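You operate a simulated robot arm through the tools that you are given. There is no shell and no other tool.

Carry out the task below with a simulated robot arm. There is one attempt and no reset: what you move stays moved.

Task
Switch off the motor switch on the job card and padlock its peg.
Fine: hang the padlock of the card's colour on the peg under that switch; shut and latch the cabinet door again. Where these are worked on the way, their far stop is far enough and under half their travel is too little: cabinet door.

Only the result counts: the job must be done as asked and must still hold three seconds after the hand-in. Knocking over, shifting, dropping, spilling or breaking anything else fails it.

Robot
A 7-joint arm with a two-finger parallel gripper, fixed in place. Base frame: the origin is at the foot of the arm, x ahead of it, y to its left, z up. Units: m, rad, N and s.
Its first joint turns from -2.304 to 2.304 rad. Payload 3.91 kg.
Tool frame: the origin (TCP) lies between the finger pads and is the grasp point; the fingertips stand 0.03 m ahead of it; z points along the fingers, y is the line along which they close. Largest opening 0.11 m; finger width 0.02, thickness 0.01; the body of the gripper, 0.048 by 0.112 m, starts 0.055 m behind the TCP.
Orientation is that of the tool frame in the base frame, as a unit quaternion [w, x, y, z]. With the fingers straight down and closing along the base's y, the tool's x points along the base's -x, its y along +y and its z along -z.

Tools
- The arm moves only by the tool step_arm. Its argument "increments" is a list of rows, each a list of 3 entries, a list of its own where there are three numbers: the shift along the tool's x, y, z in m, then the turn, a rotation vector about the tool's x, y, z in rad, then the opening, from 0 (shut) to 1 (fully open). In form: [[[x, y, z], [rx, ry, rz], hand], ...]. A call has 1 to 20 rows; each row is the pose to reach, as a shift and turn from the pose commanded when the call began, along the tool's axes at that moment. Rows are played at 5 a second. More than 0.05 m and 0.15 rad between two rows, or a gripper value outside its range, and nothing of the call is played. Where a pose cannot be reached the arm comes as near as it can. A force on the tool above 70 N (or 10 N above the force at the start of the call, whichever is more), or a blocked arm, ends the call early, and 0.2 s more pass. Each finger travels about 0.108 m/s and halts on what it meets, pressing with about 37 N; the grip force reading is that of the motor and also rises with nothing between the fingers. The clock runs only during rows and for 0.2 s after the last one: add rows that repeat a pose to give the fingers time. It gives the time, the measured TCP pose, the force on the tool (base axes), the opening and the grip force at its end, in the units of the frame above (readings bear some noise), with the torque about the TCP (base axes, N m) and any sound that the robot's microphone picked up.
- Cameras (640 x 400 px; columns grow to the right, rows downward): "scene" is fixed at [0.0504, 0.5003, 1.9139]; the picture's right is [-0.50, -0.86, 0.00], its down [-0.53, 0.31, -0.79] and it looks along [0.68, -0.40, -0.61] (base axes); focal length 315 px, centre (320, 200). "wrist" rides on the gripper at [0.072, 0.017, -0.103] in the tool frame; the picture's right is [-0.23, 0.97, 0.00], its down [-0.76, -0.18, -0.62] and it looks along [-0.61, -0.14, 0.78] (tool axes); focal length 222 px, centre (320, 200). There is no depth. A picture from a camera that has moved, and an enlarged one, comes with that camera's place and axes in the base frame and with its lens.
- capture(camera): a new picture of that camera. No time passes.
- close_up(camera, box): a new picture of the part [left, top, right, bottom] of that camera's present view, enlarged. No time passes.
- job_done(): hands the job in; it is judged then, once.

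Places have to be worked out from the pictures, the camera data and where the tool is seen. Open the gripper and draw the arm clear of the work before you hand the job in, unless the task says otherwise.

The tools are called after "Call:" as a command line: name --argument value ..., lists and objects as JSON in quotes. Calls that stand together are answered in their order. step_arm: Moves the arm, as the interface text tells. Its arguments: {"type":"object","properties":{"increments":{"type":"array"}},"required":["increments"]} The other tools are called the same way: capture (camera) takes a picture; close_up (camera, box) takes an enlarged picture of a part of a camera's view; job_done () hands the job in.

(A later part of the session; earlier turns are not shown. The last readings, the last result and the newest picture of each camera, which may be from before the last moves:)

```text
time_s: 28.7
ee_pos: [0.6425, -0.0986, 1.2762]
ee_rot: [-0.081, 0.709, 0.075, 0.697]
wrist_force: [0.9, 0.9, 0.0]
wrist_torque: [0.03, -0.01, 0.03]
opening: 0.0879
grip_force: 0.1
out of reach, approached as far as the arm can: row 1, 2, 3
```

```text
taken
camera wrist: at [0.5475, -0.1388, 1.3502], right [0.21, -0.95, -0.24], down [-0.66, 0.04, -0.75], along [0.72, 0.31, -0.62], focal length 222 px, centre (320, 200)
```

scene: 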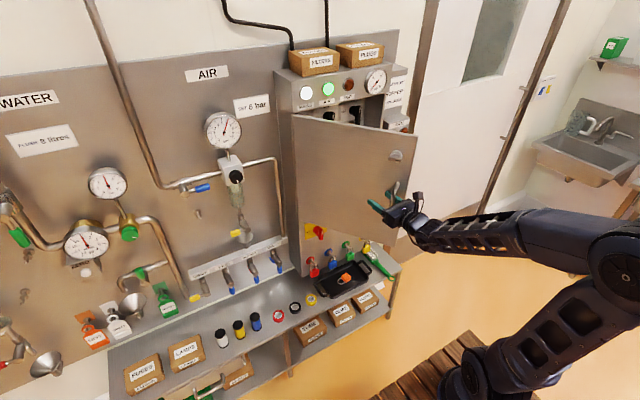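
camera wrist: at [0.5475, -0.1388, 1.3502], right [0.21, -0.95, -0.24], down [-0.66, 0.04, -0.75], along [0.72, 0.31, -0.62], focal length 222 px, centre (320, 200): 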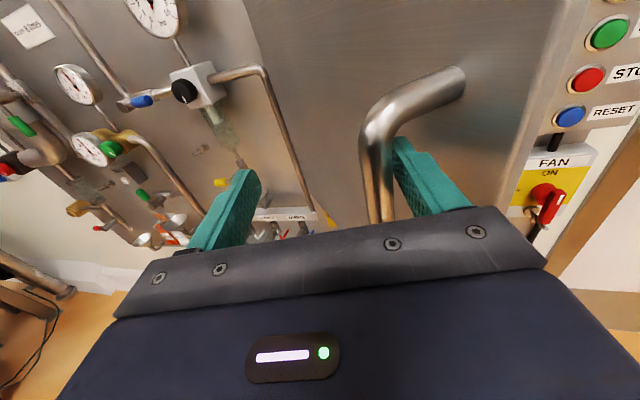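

It moved freely, drifting a bit upward. I continue backing off with a small rise.

Call:
step_arm --increments '[[[0.004, 0, -0.012], [0.0, 0, 0], 0.8], [[0.008, 0, -0.025], [0.0, 0, 0], 0.8], [[0.012, 0, -0.04], [0.0, 0, 0], 0.8]]'

Call:
capture --camera "wrist"

Call:
capture --camera "scene"

```text
time_s: 29.5
ee_pos: [0.6184, -0.1119, 1.3023]
ee_rot: [-0.081, 0.709, 0.075, 0.696]
wrist_force: [0.4, 0.8, 0.0]
wrist_torque: [0.0, -0.01, 0.05]
opening: 0.0881
grip_force: 0.0
out of reach, approached as far as the arm can: row 1, 2, 3
```

```text
taken
camera wrist: at [0.523, -0.152, 1.3757], right [0.21, -0.95, -0.24], down [-0.66, 0.04, -0.75], along [0.72, 0.31, -0.62], focal length 222 px, centre (320, 200)
```

wrist: 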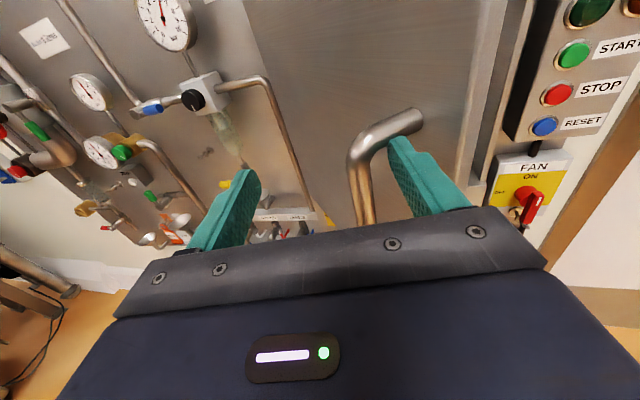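

```text
taken
```

scene: 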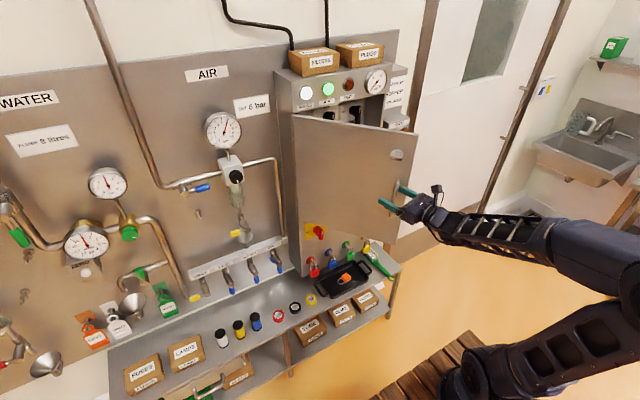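

The arm needs height when it is close in (fold limit), so I continue backing off diagonally upward, now nearly clear of the bar.

Call:
step_arm --increments '[[[0.004, -0.003, -0.02], [0.0, 0, 0], 0.8], [[0.02, -0.003, -0.05], [0.0, 0, 0], 0.8], [[0.05, -0.003, -0.08], [0.0, 0, 0], 0.8], [[0.08, -0.003, -0.1], [0.0, 0, 0], 0.6], [[0.11, 0.0, -0.11], [0.0, 0, 0], 0.3], [[0.14, 0.0, -0.11], [0.0, 0, 0], 0.0]]'

Call:
capture --camera "wrist"

Call:
capture --camera "scene"

```text
time_s: 30.9
ee_pos: [0.5143, -0.1368, 1.4436]
ee_rot: [-0.08, 0.709, 0.074, 0.697]
wrist_force: [0.5, 0.5, 0.1]
wrist_torque: [0.03, -0.03, 0.04]
opening: 0.0001
grip_force: 37.4
out of reach, approached as far as the arm can: row 1, 2, 3
```

```text
taken
camera wrist: at [0.4191, -0.1763, 1.5172], right [0.21, -0.95, -0.24], down [-0.66, 0.04, -0.75], along [0.72, 0.31, -0.62], focal length 222 px, centre (320, 200)
```

wrist: 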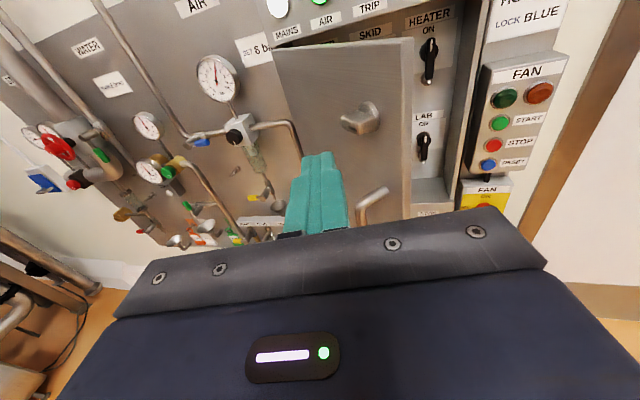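

```text
taken
```

scene: 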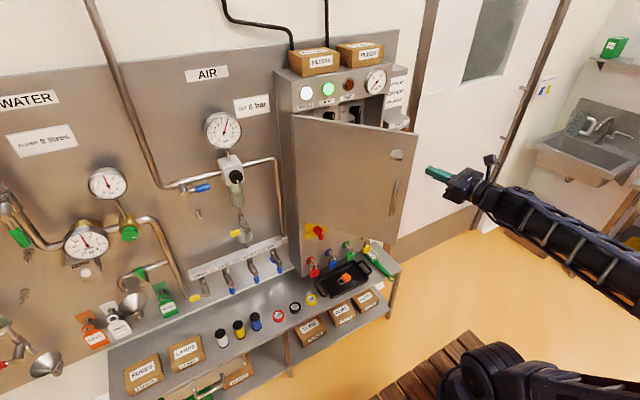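

Clear now, and inside I see switches labelled HEATER, LAB, SKID. I go around the door's right edge to get the closed fingers behind its inner face.

Call:
step_arm --increments '[[[-0.01, 0.04, -0.006], [0, 0, 0], 0], [[-0.02, 0.08, -0.012], [0, 0, 0], 0], [[-0.03, 0.12, -0.018], [0, 0, 0], 0], [[-0.04, 0.16, -0.022], [0, 0, 0], 0], [[-0.044, 0.192, -0.0265], [0, 0, 0], 0], [[-0.052, 0.195, 0.017], [0, 0, 0], 0], [[-0.06, 0.198, 0.06], [0, 0, 0], 0], [[-0.068, 0.202, 0.103], [0, 0, 0], 0], [[-0.076, 0.205, 0.145], [0, 0, 0], 0], [[-0.084, 0.208, 0.185], [0, 0, 0], 0], [[-0.084, 0.208, 0.185], [0, 0, 0], 0]]'

Call:
capture --camera "wrist"

Call:
capture --camera "scene"

```text
time_s: 33.3
ee_pos: [0.7354, -0.3023, 1.3537]
ee_rot: [-0.082, 0.709, 0.076, 0.697]
wrist_force: [-1.0, 0.3, 0.3]
wrist_torque: [0.05, 0.0, 0.02]
opening: 0.0
grip_force: 36.5
```

```text
taken
camera wrist: at [0.6402, -0.3401, 1.4274], right [0.21, -0.95, -0.24], down [-0.66, 0.04, -0.75], along [0.72, 0.31, -0.62], focal length 222 px, centre (320, 200)
```

wrist: 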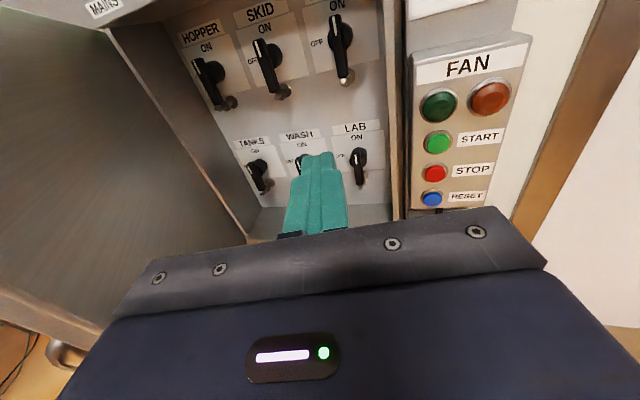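

```text
taken
```

scene: 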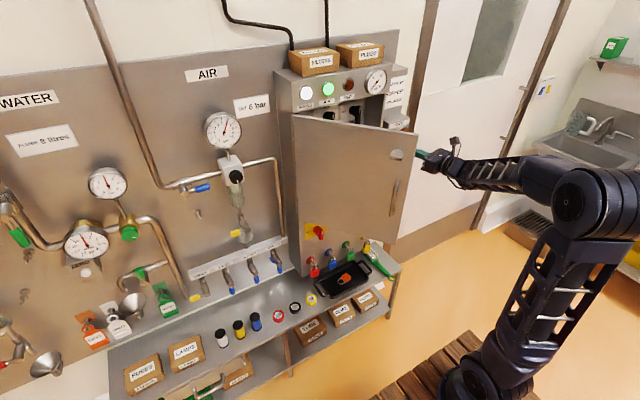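

The cabinet shows six switches; HOPPER is top left. I zoom in on it.

Call:
close_up --camera "wrist" --box '[160, 10, 290, 130]'

Call:
close_up --camera "wrist" --box '[220, 0, 400, 220]'

```text
3.33 times, centred on (225, 70) of wrist
camera zoom: at [0.6402, -0.3401, 1.4274], right [0.21, -0.95, -0.24], down [-0.66, 0.04, -0.75], along [0.72, 0.31, -0.62], focal length 740 px, centre (637, 633)
```

zoom: 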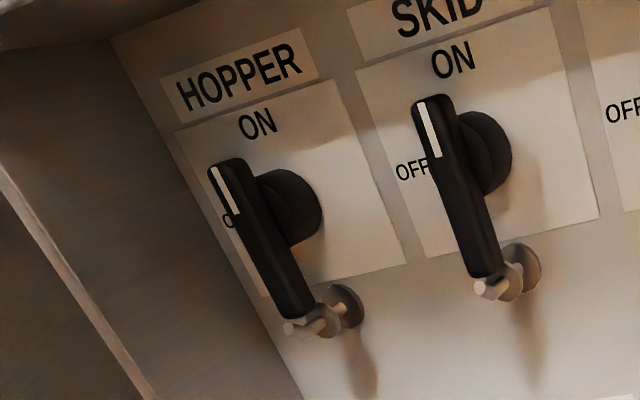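

```text
1.82 times, centred on (310, 110) of wrist
camera zoom: at [0.6402, -0.3401, 1.4274], right [0.21, -0.95, -0.24], down [-0.66, 0.04, -0.75], along [0.72, 0.31, -0.62], focal length 404 px, centre (338, 364)
```

zoom: 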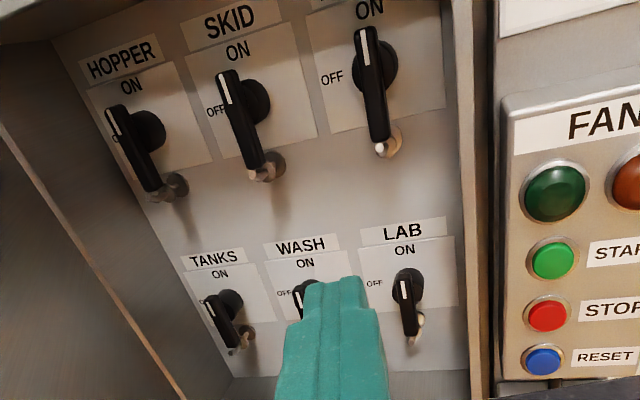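

HOPPER's lever is vertical (ON), OFF is to the left, and a peg sits under it. First I push the door further open with the closed fingers moving left against its inner face.

Call:
step_arm --increments '[[[0, -0.039, 0.009], [0, 0, 0], 0], [[0, -0.078, 0.017], [0, 0, 0], 0], [[0, -0.117, 0.026], [0, 0, 0], 0], [[0, -0.156, 0.035], [0, 0, 0], 0], [[0, -0.18, 0.04], [0, 0, 0], 0], [[0, -0.204, 0.045], [0, 0, 0], 0], [[0, -0.228, 0.05], [0, 0, 0], 0]]'

Call:
capture --camera "scene"

Call:
capture --camera "wrist"

```text
time_s: 34.9
ee_pos: [0.7373, -0.0642, 1.3557]
ee_rot: [-0.081, 0.709, 0.074, 0.696]
wrist_force: [0.2, 0.1, -0.6]
wrist_torque: [0.02, 0.01, 0.04]
opening: 0.0003
grip_force: 37.1
```

```text
taken
```

scene: 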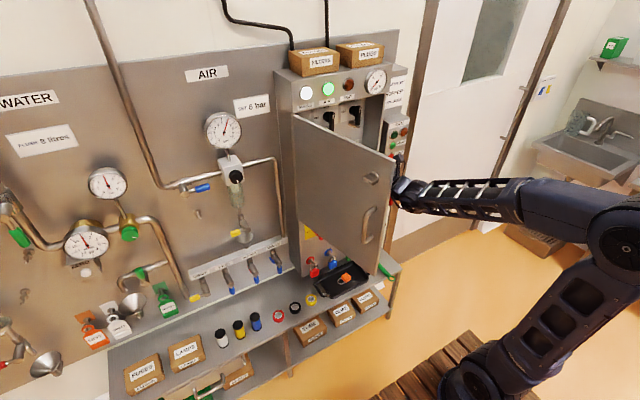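

```text
taken
camera wrist: at [0.6419, -0.1038, 1.429], right [0.21, -0.95, -0.24], down [-0.66, 0.04, -0.75], along [0.72, 0.31, -0.62], focal length 222 px, centre (320, 200)
```

wrist: 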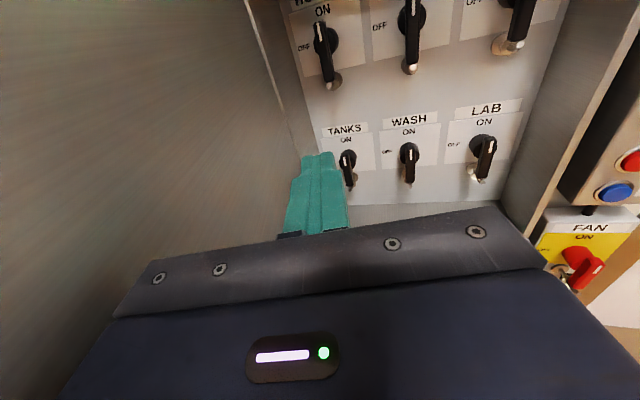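

The door swings well. I push further left, yawing the tool a bit into the door.

Call:
step_arm --increments '[[[0, -0.025, 0.005], [0.07, 0, 0], 0], [[0, -0.05, 0.01], [0.14, 0, 0], 0], [[0, -0.075, 0.015], [0.21, 0, 0], 0], [[0, -0.1, 0.02], [0.28, 0, 0], 0], [[0, -0.125, 0.02], [0.28, 0, 0], 0], [[0, -0.15, 0.02], [0.28, 0, 0], 0]]'

Call:
capture --camera "scene"

Call:
capture --camera "wrist"

```text
time_s: 36.3
ee_pos: [0.7231, 0.0855, 1.356]
ee_rot: [-0.179, 0.69, 0.172, 0.68]
wrist_force: [0.5, -0.6, 0.3]
wrist_torque: [-0.04, 0.04, 0.0]
opening: 0.0
grip_force: 36.8
```

```text
taken
```

scene: 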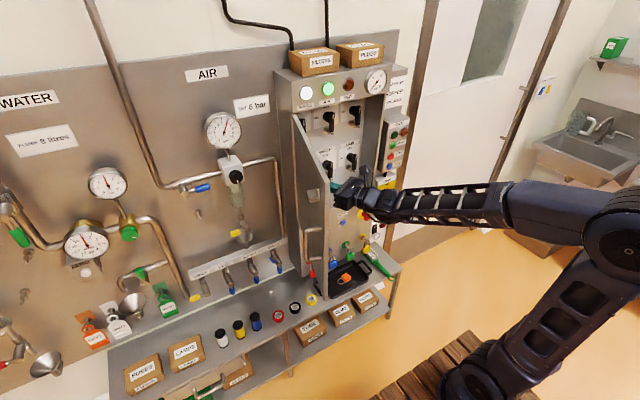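

```text
taken
camera wrist: at [0.6416, 0.0208, 1.4288], right [0.46, -0.85, -0.24], down [-0.65, -0.14, -0.75], along [0.61, 0.5, -0.61], focal length 222 px, centre (320, 200)
```

wrist: 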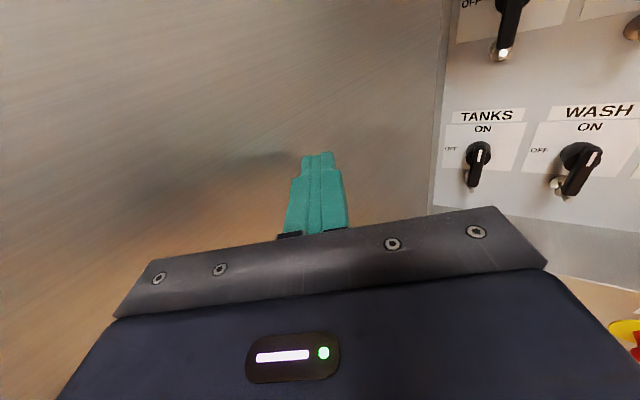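

The door is past 90°. I push a little further to find or near its stop.

Call:
step_arm --increments '[[[0, -0.025, 0.02], [0.05, 0, 0], 0], [[0, -0.05, 0.04], [0.1, 0, 0], 0], [[0, -0.075, 0.06], [0.1, 0, 0], 0], [[0, -0.1, 0.08], [0.1, 0, 0], 0]]'

Call:
capture --camera "scene"

```text
time_s: 36.8
ee_pos: [0.7297, 0.1123, 1.3562]
ee_rot: [-0.195, 0.687, 0.185, 0.675]
wrist_force: [-51.5, -39.9, 8.9]
wrist_torque: [0.18, -0.16, 0.35]
opening: 0.0002
grip_force: 36.9
stopped in row 2: the force on the tool passed its limit at 127 N (the readings are from after the stop); the commanded pose is now the measured one
```

```text
taken
```

scene: 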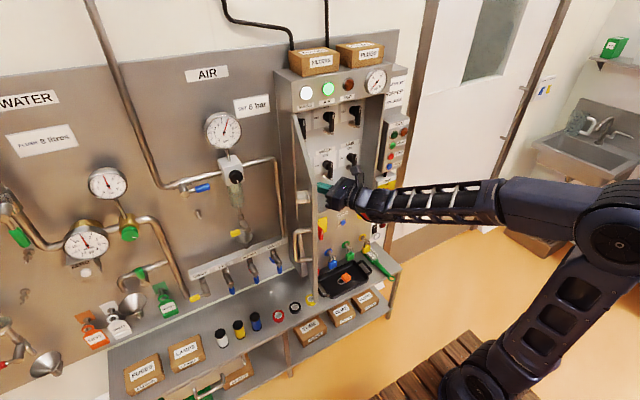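

The stop is reached. I triangulate the HOPPER lever at about (1.054, -0.010, 1.385) and its peg tip near (1.034, -0.015, 1.339). I withdraw from the door and line up in front of it.

Call:
step_arm --increments '[[[0.01, 0.033, -0.027], [-0.07, 0, 0], 0], [[0.02, 0.066, -0.054], [-0.14, 0, 0], 0], [[0.03, 0.1, -0.081], [-0.21, 0, 0], 0], [[0.038, 0.133, -0.108], [-0.28, 0, 0], 0], [[0.045, 0.166, -0.13], [-0.344, 0, 0], 0.2], [[0.045, 0.166, -0.13], [-0.344, 0, 0], 0.4]]'

Call:
capture --camera "wrist"

Call:
capture --camera "scene"

```text
time_s: 38.2
ee_pos: [0.7076, -0.0945, 1.4002]
ee_rot: [-0.076, 0.711, 0.07, 0.695]
wrist_force: [0.0, 0.1, -1.1]
wrist_torque: [0.0, 0.04, 0.01]
opening: 0.0438
grip_force: 0.0
```

```text
taken
camera wrist: at [0.6123, -0.1323, 1.4741], right [0.19, -0.95, -0.24], down [-0.66, 0.05, -0.75], along [0.72, 0.3, -0.62], focal length 222 px, centre (320, 200)
```

wrist: 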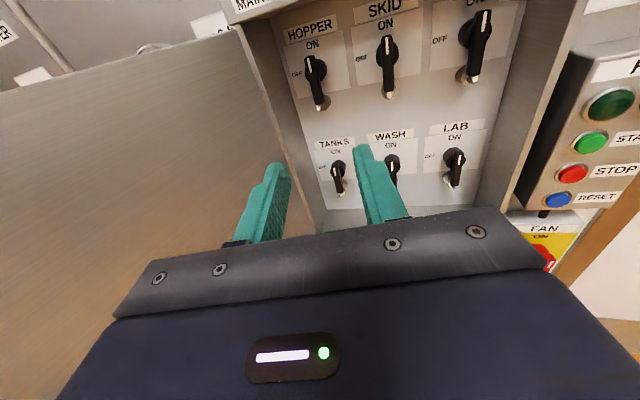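

```text
taken
```

scene: 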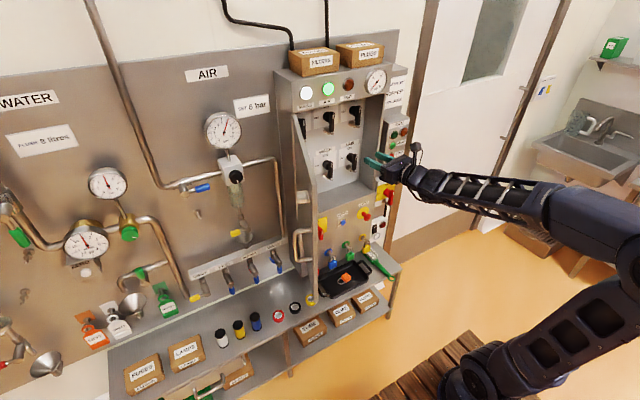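

The door stays open. I level and straighten the tool and come up in front of the HOPPER lever.

Call:
step_arm --increments '[[[-0.002, -0.007, 0.035], [-0.035, 0.004, -0.0014], 0.4], [[-0.004, -0.0144, 0.07], [-0.07, 0.008, -0.0028], 0.4], [[-0.005, -0.0216, 0.105], [-0.105, 0.012, -0.0042], 0.4], [[-0.007, -0.0288, 0.14], [-0.14, 0.016, -0.0056], 0.4], [[-0.009, -0.036, 0.175], [-0.175, 0.02, -0.007], 0.4], [[-0.01, -0.0432, 0.2053], [-0.207, 0.0226, -0.0084], 0.4], [[-0.01, -0.0432, 0.2053], [-0.207, 0.0226, -0.0084], 0.4]]'

Call:
capture --camera "wrist"

Call:
capture --camera "scene"

```text
time_s: 39.2
ee_pos: [0.7708, 0.0917, 1.4431]
ee_rot: [-0.127, 0.68, 0.083, 0.718]
wrist_force: [4.6, -51.0, 1.1]
wrist_torque: [-0.32, 0.0, -1.46]
opening: 0.0186
grip_force: 0.0
out of reach, approached as far as the arm can: row 3
stopped in row 5: the force on the tool passed its limit at 138 N (the readings are from after the stop); the commanded pose is now the measured one
```

```text
taken
camera wrist: at [0.6752, 0.0406, 1.508], right [0.3, -0.91, -0.28], down [-0.61, 0.04, -0.79], along [0.73, 0.41, -0.55], focal length 222 px, centre (320, 200)
```

wrist: 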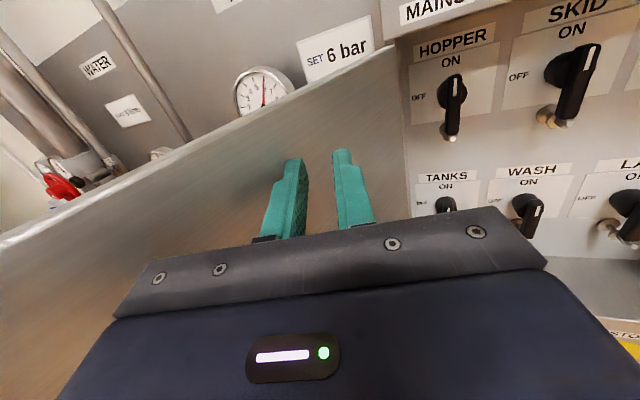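

```text
taken
```

scene: 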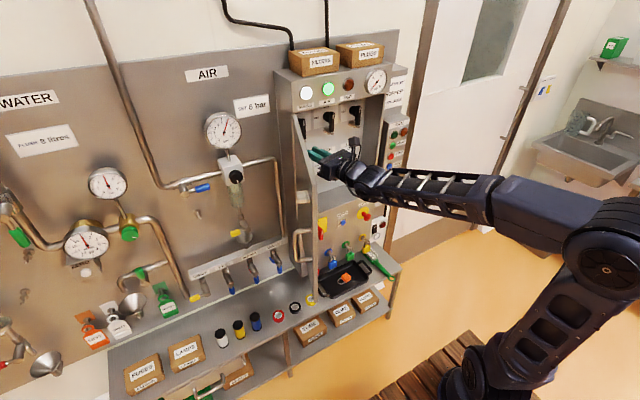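

That last move hit a wrist limit: the tool must keep a yaw of at least about 0.2 rad left of the arm's own direction. I pull away from the door and level the tool at yaw 0.35.

Call:
step_arm --increments '[[[0, 0.02, -0.015], [0.013, -0.016, -0.013], 0.2], [[-0.005, 0.04, -0.03], [0.026, -0.032, -0.026], 0.2], [[-0.01, 0.06, -0.045], [0.039, -0.048, -0.039], 0.2], [[-0.02, 0.077, -0.055], [0.052, -0.064, -0.052], 0.2], [[-0.02, 0.077, -0.055], [0.052, -0.064, -0.052], 0.2]]'

Call:
capture --camera "wrist"

Call:
capture --camera "scene"

```text
time_s: 40.4
ee_pos: [0.7412, 0.0118, 1.4167]
ee_rot: [-0.126, 0.695, 0.13, 0.696]
wrist_force: [0.1, -0.4, -0.3]
wrist_torque: [-0.01, -0.01, -0.02]
opening: 0.0224
grip_force: 0.0
```

```text
taken
camera wrist: at [0.6524, -0.0404, 1.4888], right [0.35, -0.91, -0.22], down [-0.64, -0.06, -0.76], along [0.68, 0.41, -0.61], focal length 222 px, centre (320, 200)
```

wrist: 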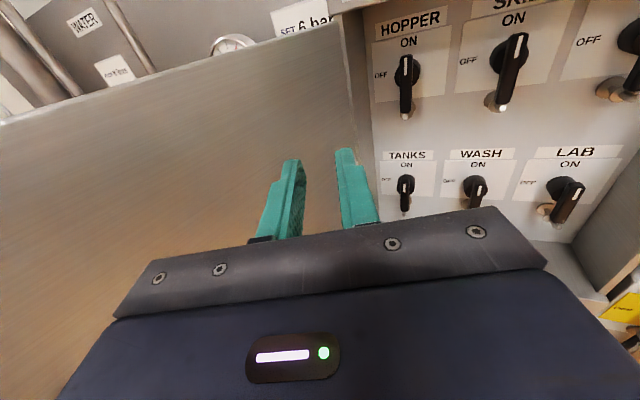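

```text
taken
```

scene: 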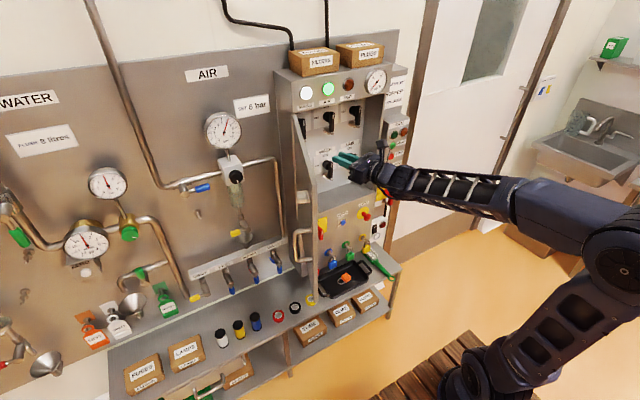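

Tool is steady at yaw 0.37. I shut the fingers and bring them up in front of and to the right of the HOPPER lever's upper half, to use them as a prod.

Call:
step_arm --increments '[[[-0.001, 0.0258, 0.0348], [0, 0, 0], 0], [[-0.002, 0.0515, 0.0697], [0, 0, 0], 0], [[-0.003, 0.0773, 0.1045], [0, 0, 0], 0], [[-0.004, 0.103, 0.1394], [0, 0, 0], 0], [[-0.005, 0.1288, 0.1742], [0, 0, 0], 0], [[-0.005, 0.1288, 0.1742], [0, 0, 0], 0]]'

Call:
capture --camera "wrist"

Call:
close_up --camera "scene" --box '[280, 80, 420, 200]'

```text
time_s: 41.8
ee_pos: [0.9514, -0.0467, 1.4137]
ee_rot: [-0.127, 0.695, 0.13, 0.696]
wrist_force: [-0.1, 0.4, -0.8]
wrist_torque: [-0.05, 0.02, -0.02]
opening: 0.0
grip_force: 37.4
```

```text
taken
camera wrist: at [0.8608, -0.0993, 1.4851], right [0.35, -0.91, -0.22], down [-0.64, -0.06, -0.76], along [0.68, 0.41, -0.61], focal length 222 px, centre (320, 200)
```

wrist: 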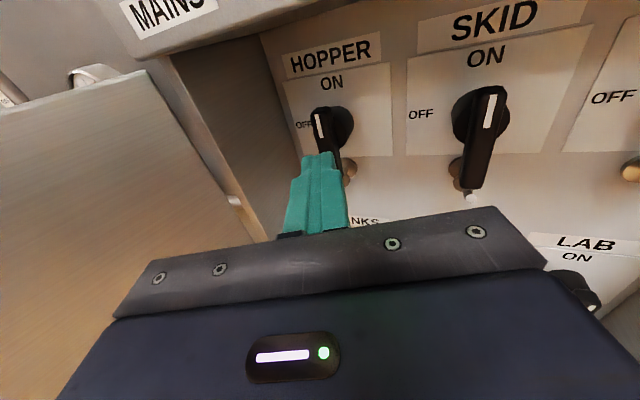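

```text
3.33 times, centred on (350, 140) of scene
camera zoom: at [0.0504, 0.5003, 1.9139], right [-0.5, -0.86, 0.0], down [-0.53, 0.31, -0.79], along [0.68, -0.4, -0.61], focal length 1049 px, centre (220, 400)
```

zoom: 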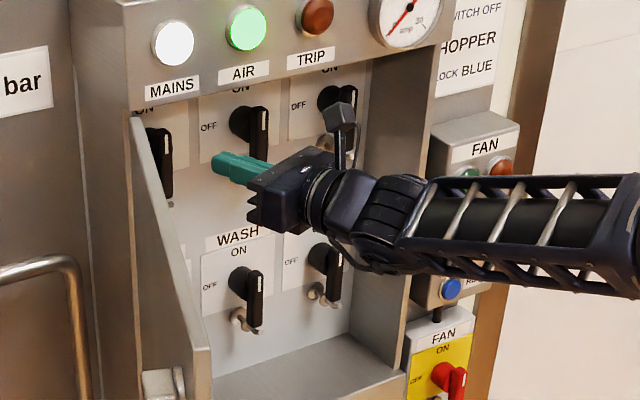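

I see the prod just right of the lever. I advance about 9 cm so the tip passes beside the lever's upper half.

Call:
step_arm --increments '[[[0, 0.0095, 0.028], [0, 0, 0], 0], [[-0.001, 0.019, 0.056], [0, 0, 0], 0], [[-0.001, 0.0285, 0.084], [0, 0, 0], 0], [[-0.001, 0.0285, 0.084], [0, 0, 0], 0]]'

Call:
capture --camera "wrist"

Call:
close_up --camera "scene" --box '[280, 80, 420, 200]'

```text
time_s: 42.8
ee_pos: [1.0382, -0.0426, 1.4114]
ee_rot: [-0.126, 0.695, 0.13, 0.696]
wrist_force: [-25.0, -1.4, -5.7]
wrist_torque: [-0.12, 0.34, 0.4]
opening: 0.0002
grip_force: 37.3
```

```text
taken
camera wrist: at [0.948, -0.0949, 1.4838], right [0.35, -0.91, -0.22], down [-0.64, -0.06, -0.76], along [0.68, 0.41, -0.61], focal length 222 px, centre (320, 200)
```

wrist: 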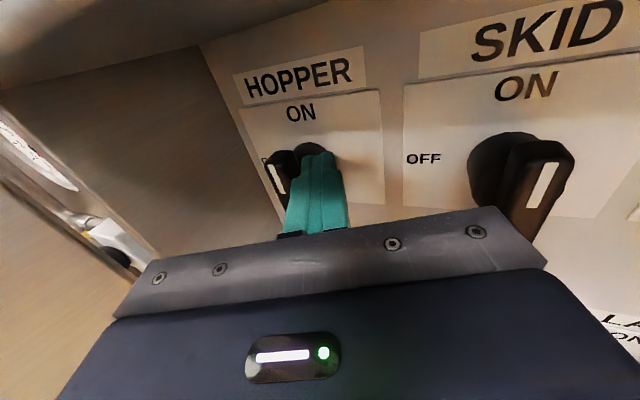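

```text
3.33 times, centred on (350, 140) of scene
camera zoom: at [0.0504, 0.5003, 1.9139], right [-0.5, -0.86, 0.0], down [-0.53, 0.31, -0.79], along [0.68, -0.4, -0.61], focal length 1049 px, centre (220, 400)
```

zoom: 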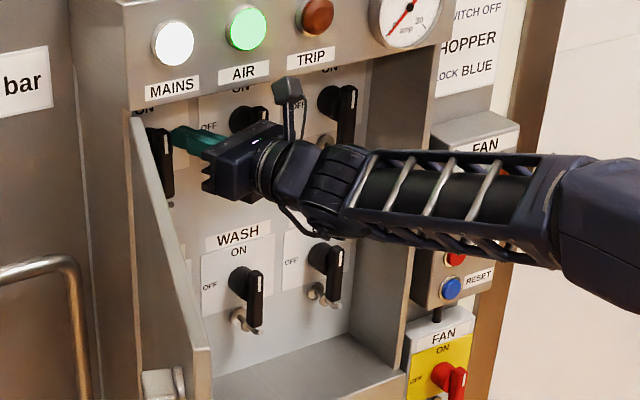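

The tip is touching the hub lightly (-25 N). I back off 7 mm and sweep the lever's upper end left and down along its arc.

Call:
step_arm --increments '[[[0, -0.0025, -0.0065], [0, 0, 0], 0], [[0, -0.0081, -0.0044], [0, 0, 0], 0], [[0.004, -0.0156, -0.0015], [0, 0, 0], 0], [[0.005, -0.023, 0.0014], [0, 0, 0], 0], [[0.004, -0.0305, 0.0042], [0, 0, 0], 0], [[0.0013, -0.0383, 0.0072], [0, 0, 0], 0], [[-0.004, -0.0445, 0.0096], [0, 0, 0], 0]]'

Call:
capture --camera "wrist"

Call:
close_up --camera "scene" --box '[280, 80, 420, 200]'

```text
time_s: 44.4
ee_pos: [1.0312, -0.0002, 1.4125]
ee_rot: [-0.126, 0.691, 0.13, 0.7]
wrist_force: [4.7, -16.4, 37.4]
wrist_torque: [-0.11, -0.56, -0.27]
opening: 0.0002
grip_force: 36.7
```

```text
taken
camera wrist: at [0.94, -0.0519, 1.4849], right [0.35, -0.91, -0.22], down [-0.64, -0.06, -0.77], along [0.69, 0.41, -0.6], focal length 222 px, centre (320, 200)
```

wrist: 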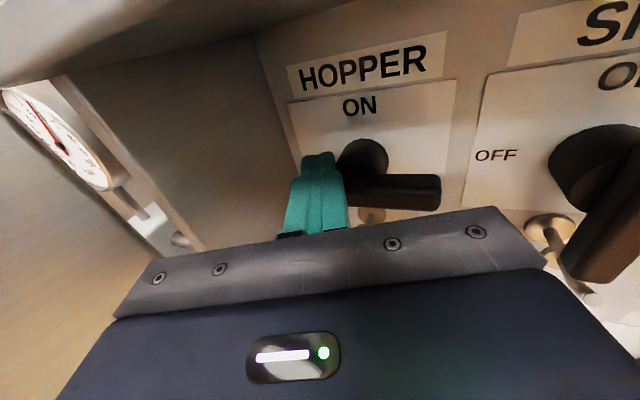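

```text
3.33 times, centred on (350, 140) of scene
camera zoom: at [0.0504, 0.5003, 1.9139], right [-0.5, -0.86, 0.0], down [-0.53, 0.31, -0.79], along [0.68, -0.4, -0.61], focal length 1049 px, centre (220, 400)
```

zoom: 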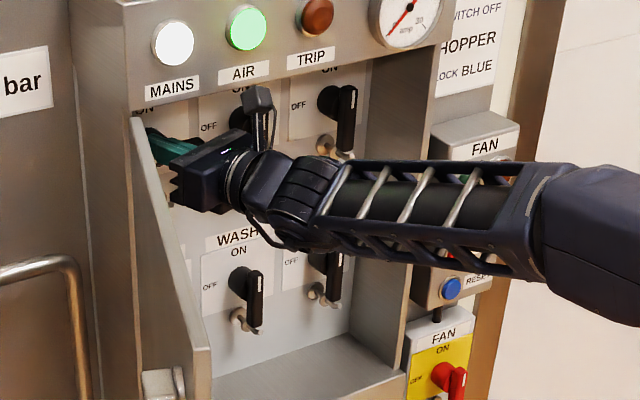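

The lever has swung to horizontal and rests on its stop. I lift off and back out to check.

Call:
step_arm --increments '[[[0.008, 0.0, -0.002], [0, 0, 0], 0], [[0.008, -0.002, -0.03], [0, 0, 0], 0], [[0.006, -0.004, -0.06], [0, 0, 0], 0], [[0.0, -0.004, -0.09], [0, 0, 0], 0], [[0, -0.004, -0.13], [0, 0, 0], 0], [[0, 0.03, -0.16], [0, 0, 0], 0], [[0, 0.03, -0.16], [0, 0, 0], 0]]'

Call:
capture --camera "wrist"

Call:
close_up --camera "scene" --box '[280, 80, 420, 200]'

```text
time_s: 46.0
ee_pos: [0.8961, -0.0828, 1.4091]
ee_rot: [-0.127, 0.695, 0.129, 0.696]
wrist_force: [-0.3, -1.0, 0.7]
wrist_torque: [-0.01, 0.01, -0.01]
opening: 0.0
grip_force: 36.7
```

```text
taken
camera wrist: at [0.8054, -0.1354, 1.4807], right [0.35, -0.91, -0.22], down [-0.64, -0.06, -0.76], along [0.68, 0.41, -0.61], focal length 222 px, centre (320, 200)
```

wrist: 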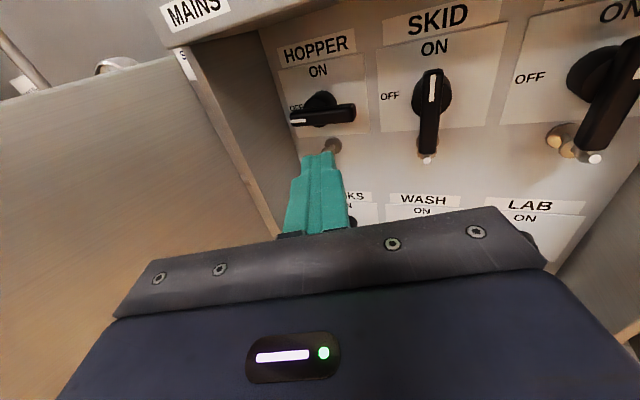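

```text
3.33 times, centred on (350, 140) of scene
camera zoom: at [0.0504, 0.5003, 1.9139], right [-0.5, -0.86, 0.0], down [-0.53, 0.31, -0.79], along [0.68, -0.4, -0.61], focal length 1049 px, centre (220, 400)
```

zoom: 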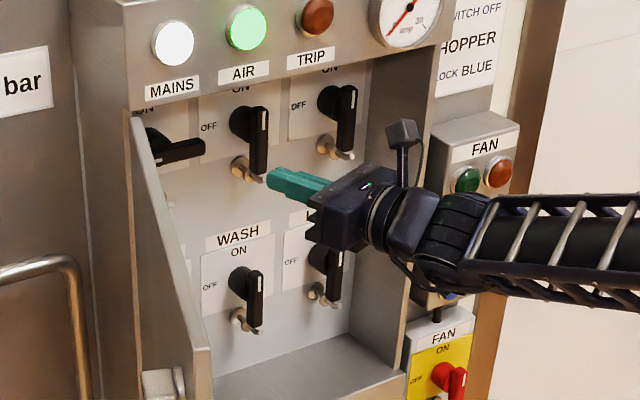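

HOPPER is now OFF (white mark left, at "OFF"). I look closely at its peg, and at SKID's identical one for the shape.

Call:
close_up --camera "wrist" --box '[270, 60, 390, 170]'

Call:
close_up --camera "scene" --box '[325, 110, 365, 150]'

Call:
close_up --camera "scene" --box '[305, 235, 365, 295]'

```text
3.64 times, centred on (330, 115) of wrist
camera zoom: at [0.8054, -0.1354, 1.4807], right [0.35, -0.91, -0.22], down [-0.64, -0.06, -0.76], along [0.68, 0.41, -0.61], focal length 808 px, centre (284, 509)
```

zoom: 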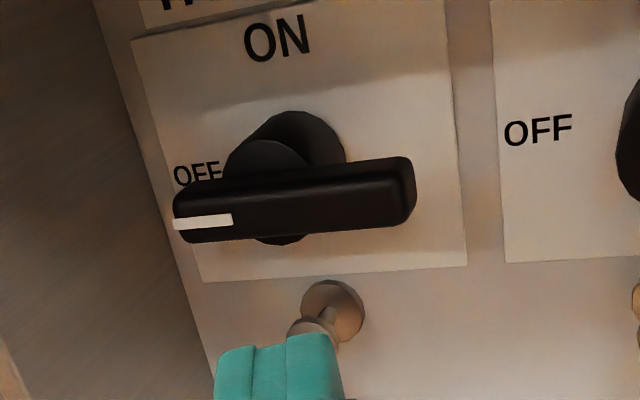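

```text
10.00 times, centred on (345, 130) of scene
camera zoom: at [0.0504, 0.5003, 1.9139], right [-0.5, -0.86, 0.0], down [-0.53, 0.31, -0.79], along [0.68, -0.4, -0.61], focal length 3148 px, centre (70, 900)
```

zoom: 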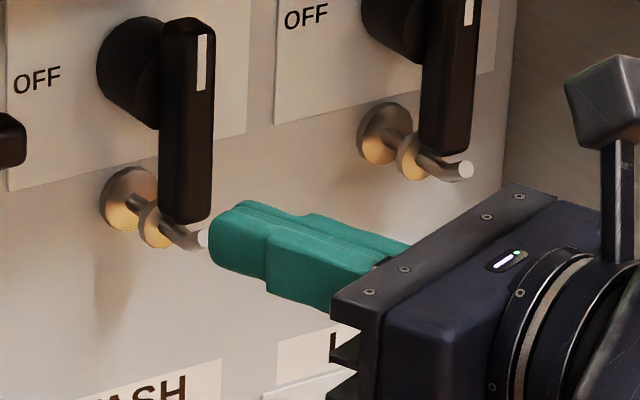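

```text
6.67 times, centred on (335, 265) of scene
camera zoom: at [0.0504, 0.5003, 1.9139], right [-0.5, -0.86, 0.0], down [-0.53, 0.31, -0.79], along [0.68, -0.4, -0.61], focal length 2099 px, centre (220, -233)
```

zoom: 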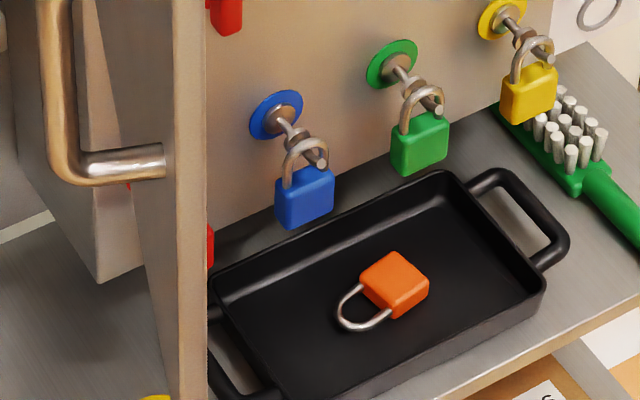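

The peg has a flange, a collar halfway, and a bent-up tip; locks hang between collar and tip. The blue lock hangs near (0.92, -0.087, 0.70). I back out and descend to its level, staying right of the open door.

Call:
step_arm --increments '[[[0, 0.006, -0.04], [0, 0, 0], 0], [[0, 0.012, -0.08], [0, 0, 0], 0], [[0, 0.018, -0.12], [0, 0, 0], 0.2], [[-0.01, 0.023, -0.1545], [0, 0, 0], 0.4], [[-0.05, 0.023, -0.1545], [0, 0, 0], 0.4], [[-0.1, 0.023, -0.1545], [0, 0, 0], 0.4], [[-0.15, 0.023, -0.1545], [0, 0, 0], 0.4], [[-0.2, 0.023, -0.1545], [0, 0, 0], 0.4], [[-0.25, 0.023, -0.1545], [0, 0, 0], 0.4], [[-0.3, 0.023, -0.1545], [0, 0, 0], 0.4], [[-0.3, 0.023, -0.1545], [0, 0, 0], 0.4]]'

Call:
capture --camera "wrist"

Call:
capture --camera "scene"

```text
time_s: 48.4
ee_pos: [0.7603, -0.1605, 1.1085]
ee_rot: [-0.127, 0.695, 0.13, 0.696]
wrist_force: [-0.4, 0.5, -0.4]
wrist_torque: [0.02, -0.01, -0.02]
opening: 0.044
grip_force: 0.0
```

```text
taken
camera wrist: at [0.6698, -0.2121, 1.18], right [0.35, -0.91, -0.22], down [-0.64, -0.06, -0.76], along [0.68, 0.41, -0.61], focal length 222 px, centre (320, 200)
```

wrist: 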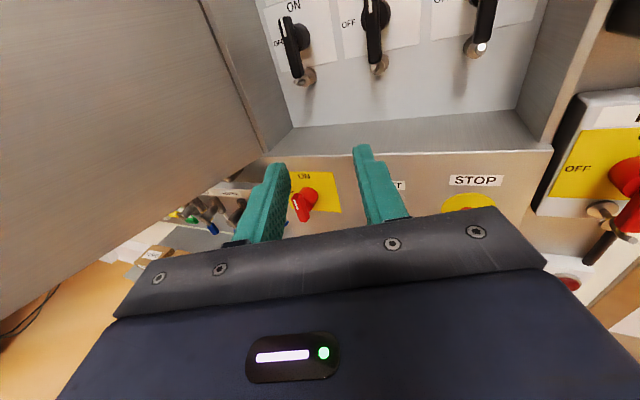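

```text
taken
```

scene: 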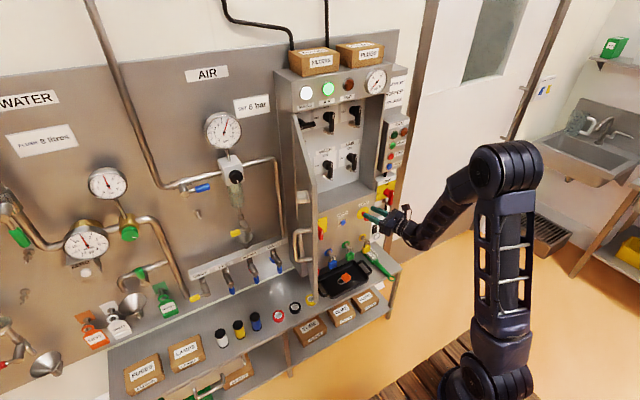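

The arm descends smoothly. I continue down to about z 0.80.

Call:
step_arm --increments '[[[-0.05, 0, 0], [0, 0, 0], 0.4], [[-0.1, 0, 0], [0, 0, 0], 0.4], [[-0.15, 0, 0], [0, 0, 0], 0.4], [[-0.2, 0, 0], [0, 0, 0], 0.4], [[-0.25, 0, 0], [0, 0, 0], 0.4], [[-0.3, 0, 0], [0, 0, 0], 0.4], [[-0.3, 0, 0], [0, 0, 0], 0.4]]'

Call:
capture --camera "wrist"

Call:
capture --camera "scene"

```text
time_s: 50.0
ee_pos: [0.7603, -0.1644, 0.8081]
ee_rot: [-0.126, 0.695, 0.13, 0.696]
wrist_force: [-0.3, -0.3, -0.5]
wrist_torque: [-0.01, -0.01, 0.01]
opening: 0.044
grip_force: 0.0
```

```text
taken
camera wrist: at [0.6709, -0.2163, 0.8801], right [0.35, -0.91, -0.22], down [-0.64, -0.06, -0.76], along [0.68, 0.41, -0.61], focal length 222 px, centre (320, 200)
```

wrist: 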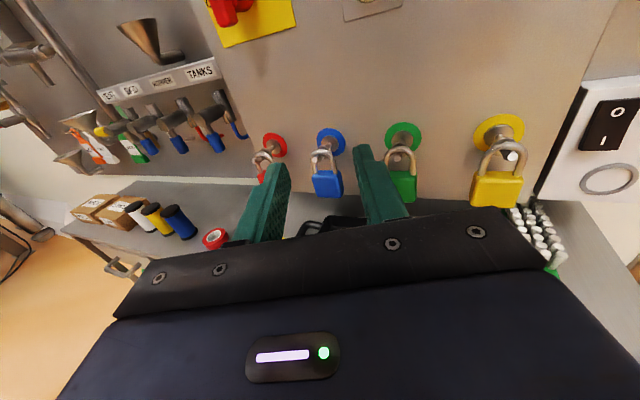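

```text
taken
```

scene: 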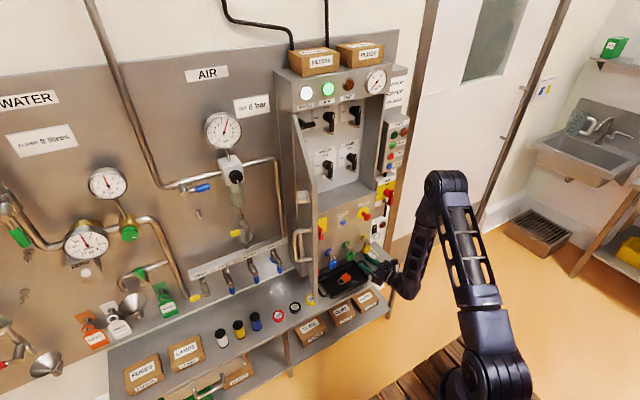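

The padlocks are in clear view. I zoom on the blue one.

Call:
close_up --camera "wrist" --box '[280, 115, 380, 215]'

Call:
close_up --camera "scene" --box '[315, 235, 385, 305]'

Call:
close_up --camera "wrist" --box '[450, 100, 550, 220]'

```text
4.00 times, centred on (330, 165) of wrist
camera zoom: at [0.6709, -0.2163, 0.8801], right [0.35, -0.91, -0.22], down [-0.64, -0.06, -0.76], along [0.68, 0.41, -0.61], focal length 888 px, centre (280, 340)
```

zoom: 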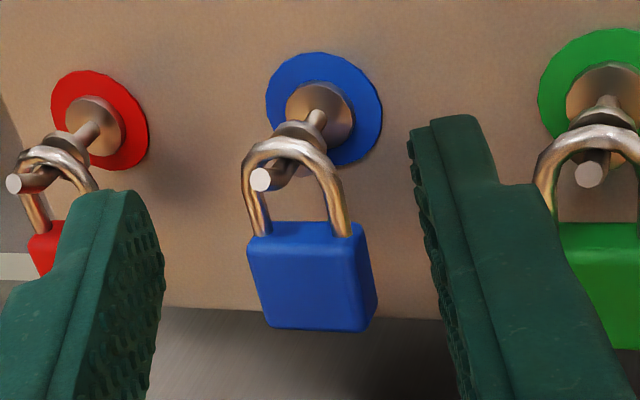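

```text
5.71 times, centred on (350, 270) of scene
camera zoom: at [0.0504, 0.5003, 1.9139], right [-0.5, -0.86, 0.0], down [-0.53, 0.31, -0.79], along [0.68, -0.4, -0.61], focal length 1799 px, centre (149, -200)
```

zoom: 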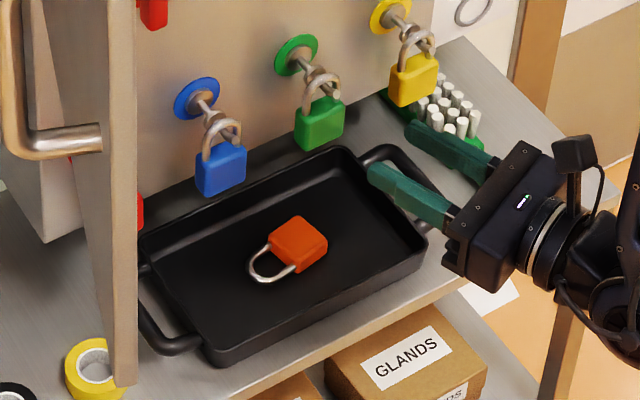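

```text
3.33 times, centred on (500, 160) of wrist
camera zoom: at [0.6709, -0.2163, 0.8801], right [0.35, -0.91, -0.22], down [-0.64, -0.06, -0.76], along [0.68, 0.41, -0.61], focal length 740 px, centre (-280, 333)
```

zoom: 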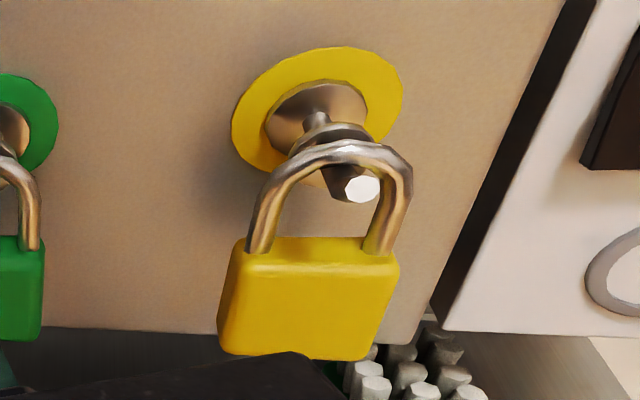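

I place the blue lock's body centre at about (0.926, -0.083, 0.688), its shackle top at z 0.74 and the peg tip near x 0.905. I move to a pre-grasp pose at yaw 0.2.

Call:
step_arm --increments '[[[-0.03, -0.0088, 0.0199], [-0.0414, 0, 0], 0.5], [[-0.06, -0.0177, 0.0398], [-0.0828, 0, 0], 0.5], [[-0.09, -0.0265, 0.0597], [-0.1241, 0, 0], 0.5], [[-0.12, -0.0353, 0.0796], [-0.1655, 0, 0], 0.5], [[-0.12, -0.0353, 0.0796], [-0.1655, 0, 0], 0.5]]'

Call:
capture --camera "wrist"

Call:
close_up --camera "scene" --box '[315, 235, 405, 305]'

```text
time_s: 51.2
ee_pos: [0.8187, -0.103, 0.686]
ee_rot: [-0.07, 0.703, 0.071, 0.704]
wrist_force: [-0.1, 0.6, 0.2]
wrist_torque: [0.0, -0.05, -0.02]
opening: 0.0553
grip_force: 0.1
```

```text
taken
camera wrist: at [0.7216, -0.1394, 0.7583], right [0.19, -0.96, -0.22], down [-0.64, 0.05, -0.76], along [0.74, 0.29, -0.61], focal length 222 px, centre (320, 200)
```

wrist: 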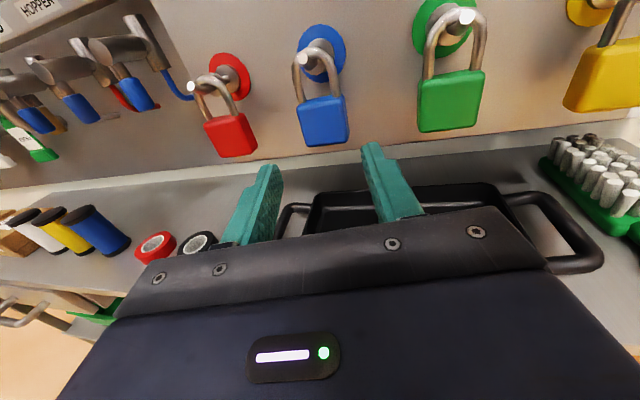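

```text
5.71 times, centred on (360, 270) of scene
camera zoom: at [0.0504, 0.5003, 1.9139], right [-0.5, -0.86, 0.0], down [-0.53, 0.31, -0.79], along [0.68, -0.4, -0.61], focal length 1799 px, centre (91, -200)
```

zoom: 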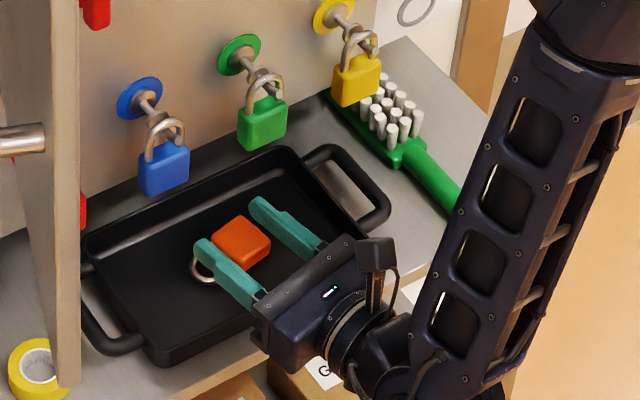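

The updated view confirms the body at (0.926, -0.083, 0.686), straight ahead. I advance 10 cm with the fingers at half opening.

Call:
step_arm --increments '[[[0, 0, 0.03], [0, 0, 0], 0.52], [[0, 0, 0.06], [0, 0, 0], 0.52], [[0, 0, 0.085], [0, 0, 0], 0.52], [[0, 0, 0.101], [0, 0, 0], 0.52], [[0, 0, 0.101], [0, 0, 0], 0.52]]'

Call:
capture --camera "wrist"

Call:
close_up --camera "scene" --box '[305, 225, 395, 295]'

```text
time_s: 52.4
ee_pos: [0.92, -0.0812, 0.6863]
ee_rot: [-0.068, 0.703, 0.072, 0.704]
wrist_force: [0.4, 0.4, -0.2]
wrist_torque: [0.02, -0.03, 0.0]
opening: 0.0572
grip_force: 0.3
```

```text
taken
camera wrist: at [0.8223, -0.1174, 0.7584], right [0.19, -0.96, -0.22], down [-0.64, 0.05, -0.76], along [0.74, 0.29, -0.61], focal length 222 px, centre (320, 200)
```

wrist: 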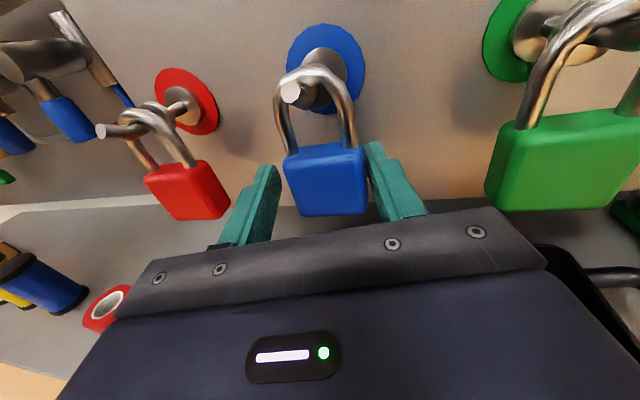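

```text
5.71 times, centred on (350, 260) of scene
camera zoom: at [0.0504, 0.5003, 1.9139], right [-0.5, -0.86, 0.0], down [-0.53, 0.31, -0.79], along [0.68, -0.4, -0.61], focal length 1799 px, centre (149, -143)
```

zoom: 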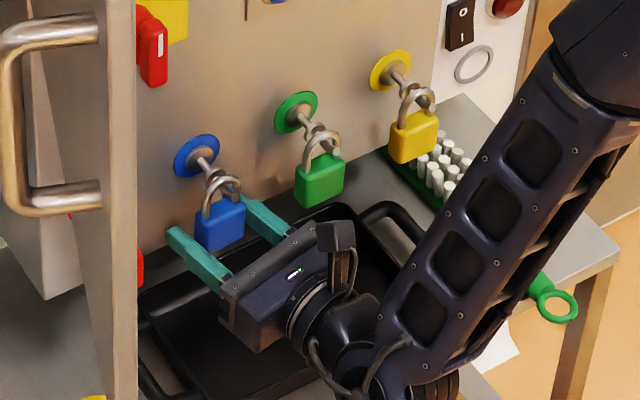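

The lock body sits between the fingers. I close on it.

Call:
step_arm --increments '[[[0, 0.002, 0.002], [0, 0, 0], 0.52], [[0, 0.002, 0.002], [0, 0, 0], 0.4], [[0, 0.002, 0.002], [0, 0, 0], 0.3], [[0, 0.002, 0.002], [0, 0, 0], 0.2], [[0, 0.002, 0.002], [0, 0, 0], 0.1], [[0, 0.002, 0.002], [0, 0, 0], 0.1]]'

Call:
capture --camera "wrist"

Call:
close_up --camera "scene" --box '[305, 225, 395, 295]'

```text
time_s: 53.8
ee_pos: [0.9226, -0.0829, 0.6865]
ee_rot: [-0.069, 0.703, 0.072, 0.704]
wrist_force: [-0.3, 0.7, 0.2]
wrist_torque: [-0.04, 0.0, 0.02]
opening: 0.0432
grip_force: 37.4
```

```text
taken
camera wrist: at [0.8245, -0.119, 0.7588], right [0.19, -0.96, -0.22], down [-0.64, 0.05, -0.76], along [0.74, 0.29, -0.61], focal length 222 px, centre (320, 200)
```

wrist: 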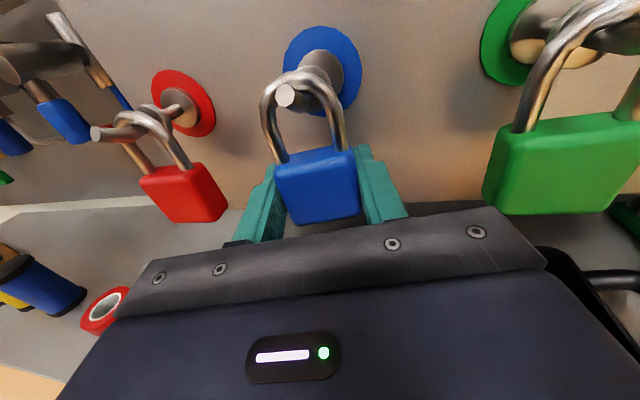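

```text
5.71 times, centred on (350, 260) of scene
camera zoom: at [0.0504, 0.5003, 1.9139], right [-0.5, -0.86, 0.0], down [-0.53, 0.31, -0.79], along [0.68, -0.4, -0.61], focal length 1799 px, centre (149, -143)
```

zoom: 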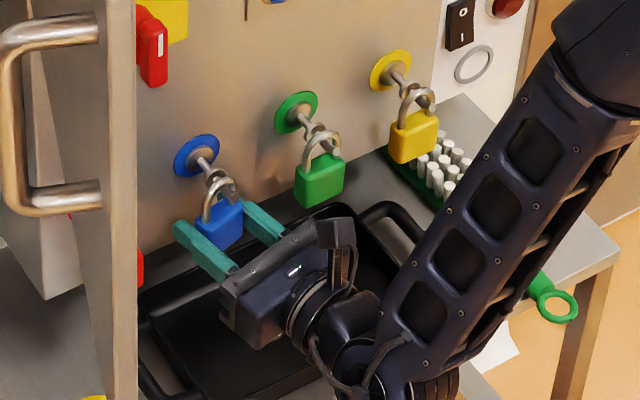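

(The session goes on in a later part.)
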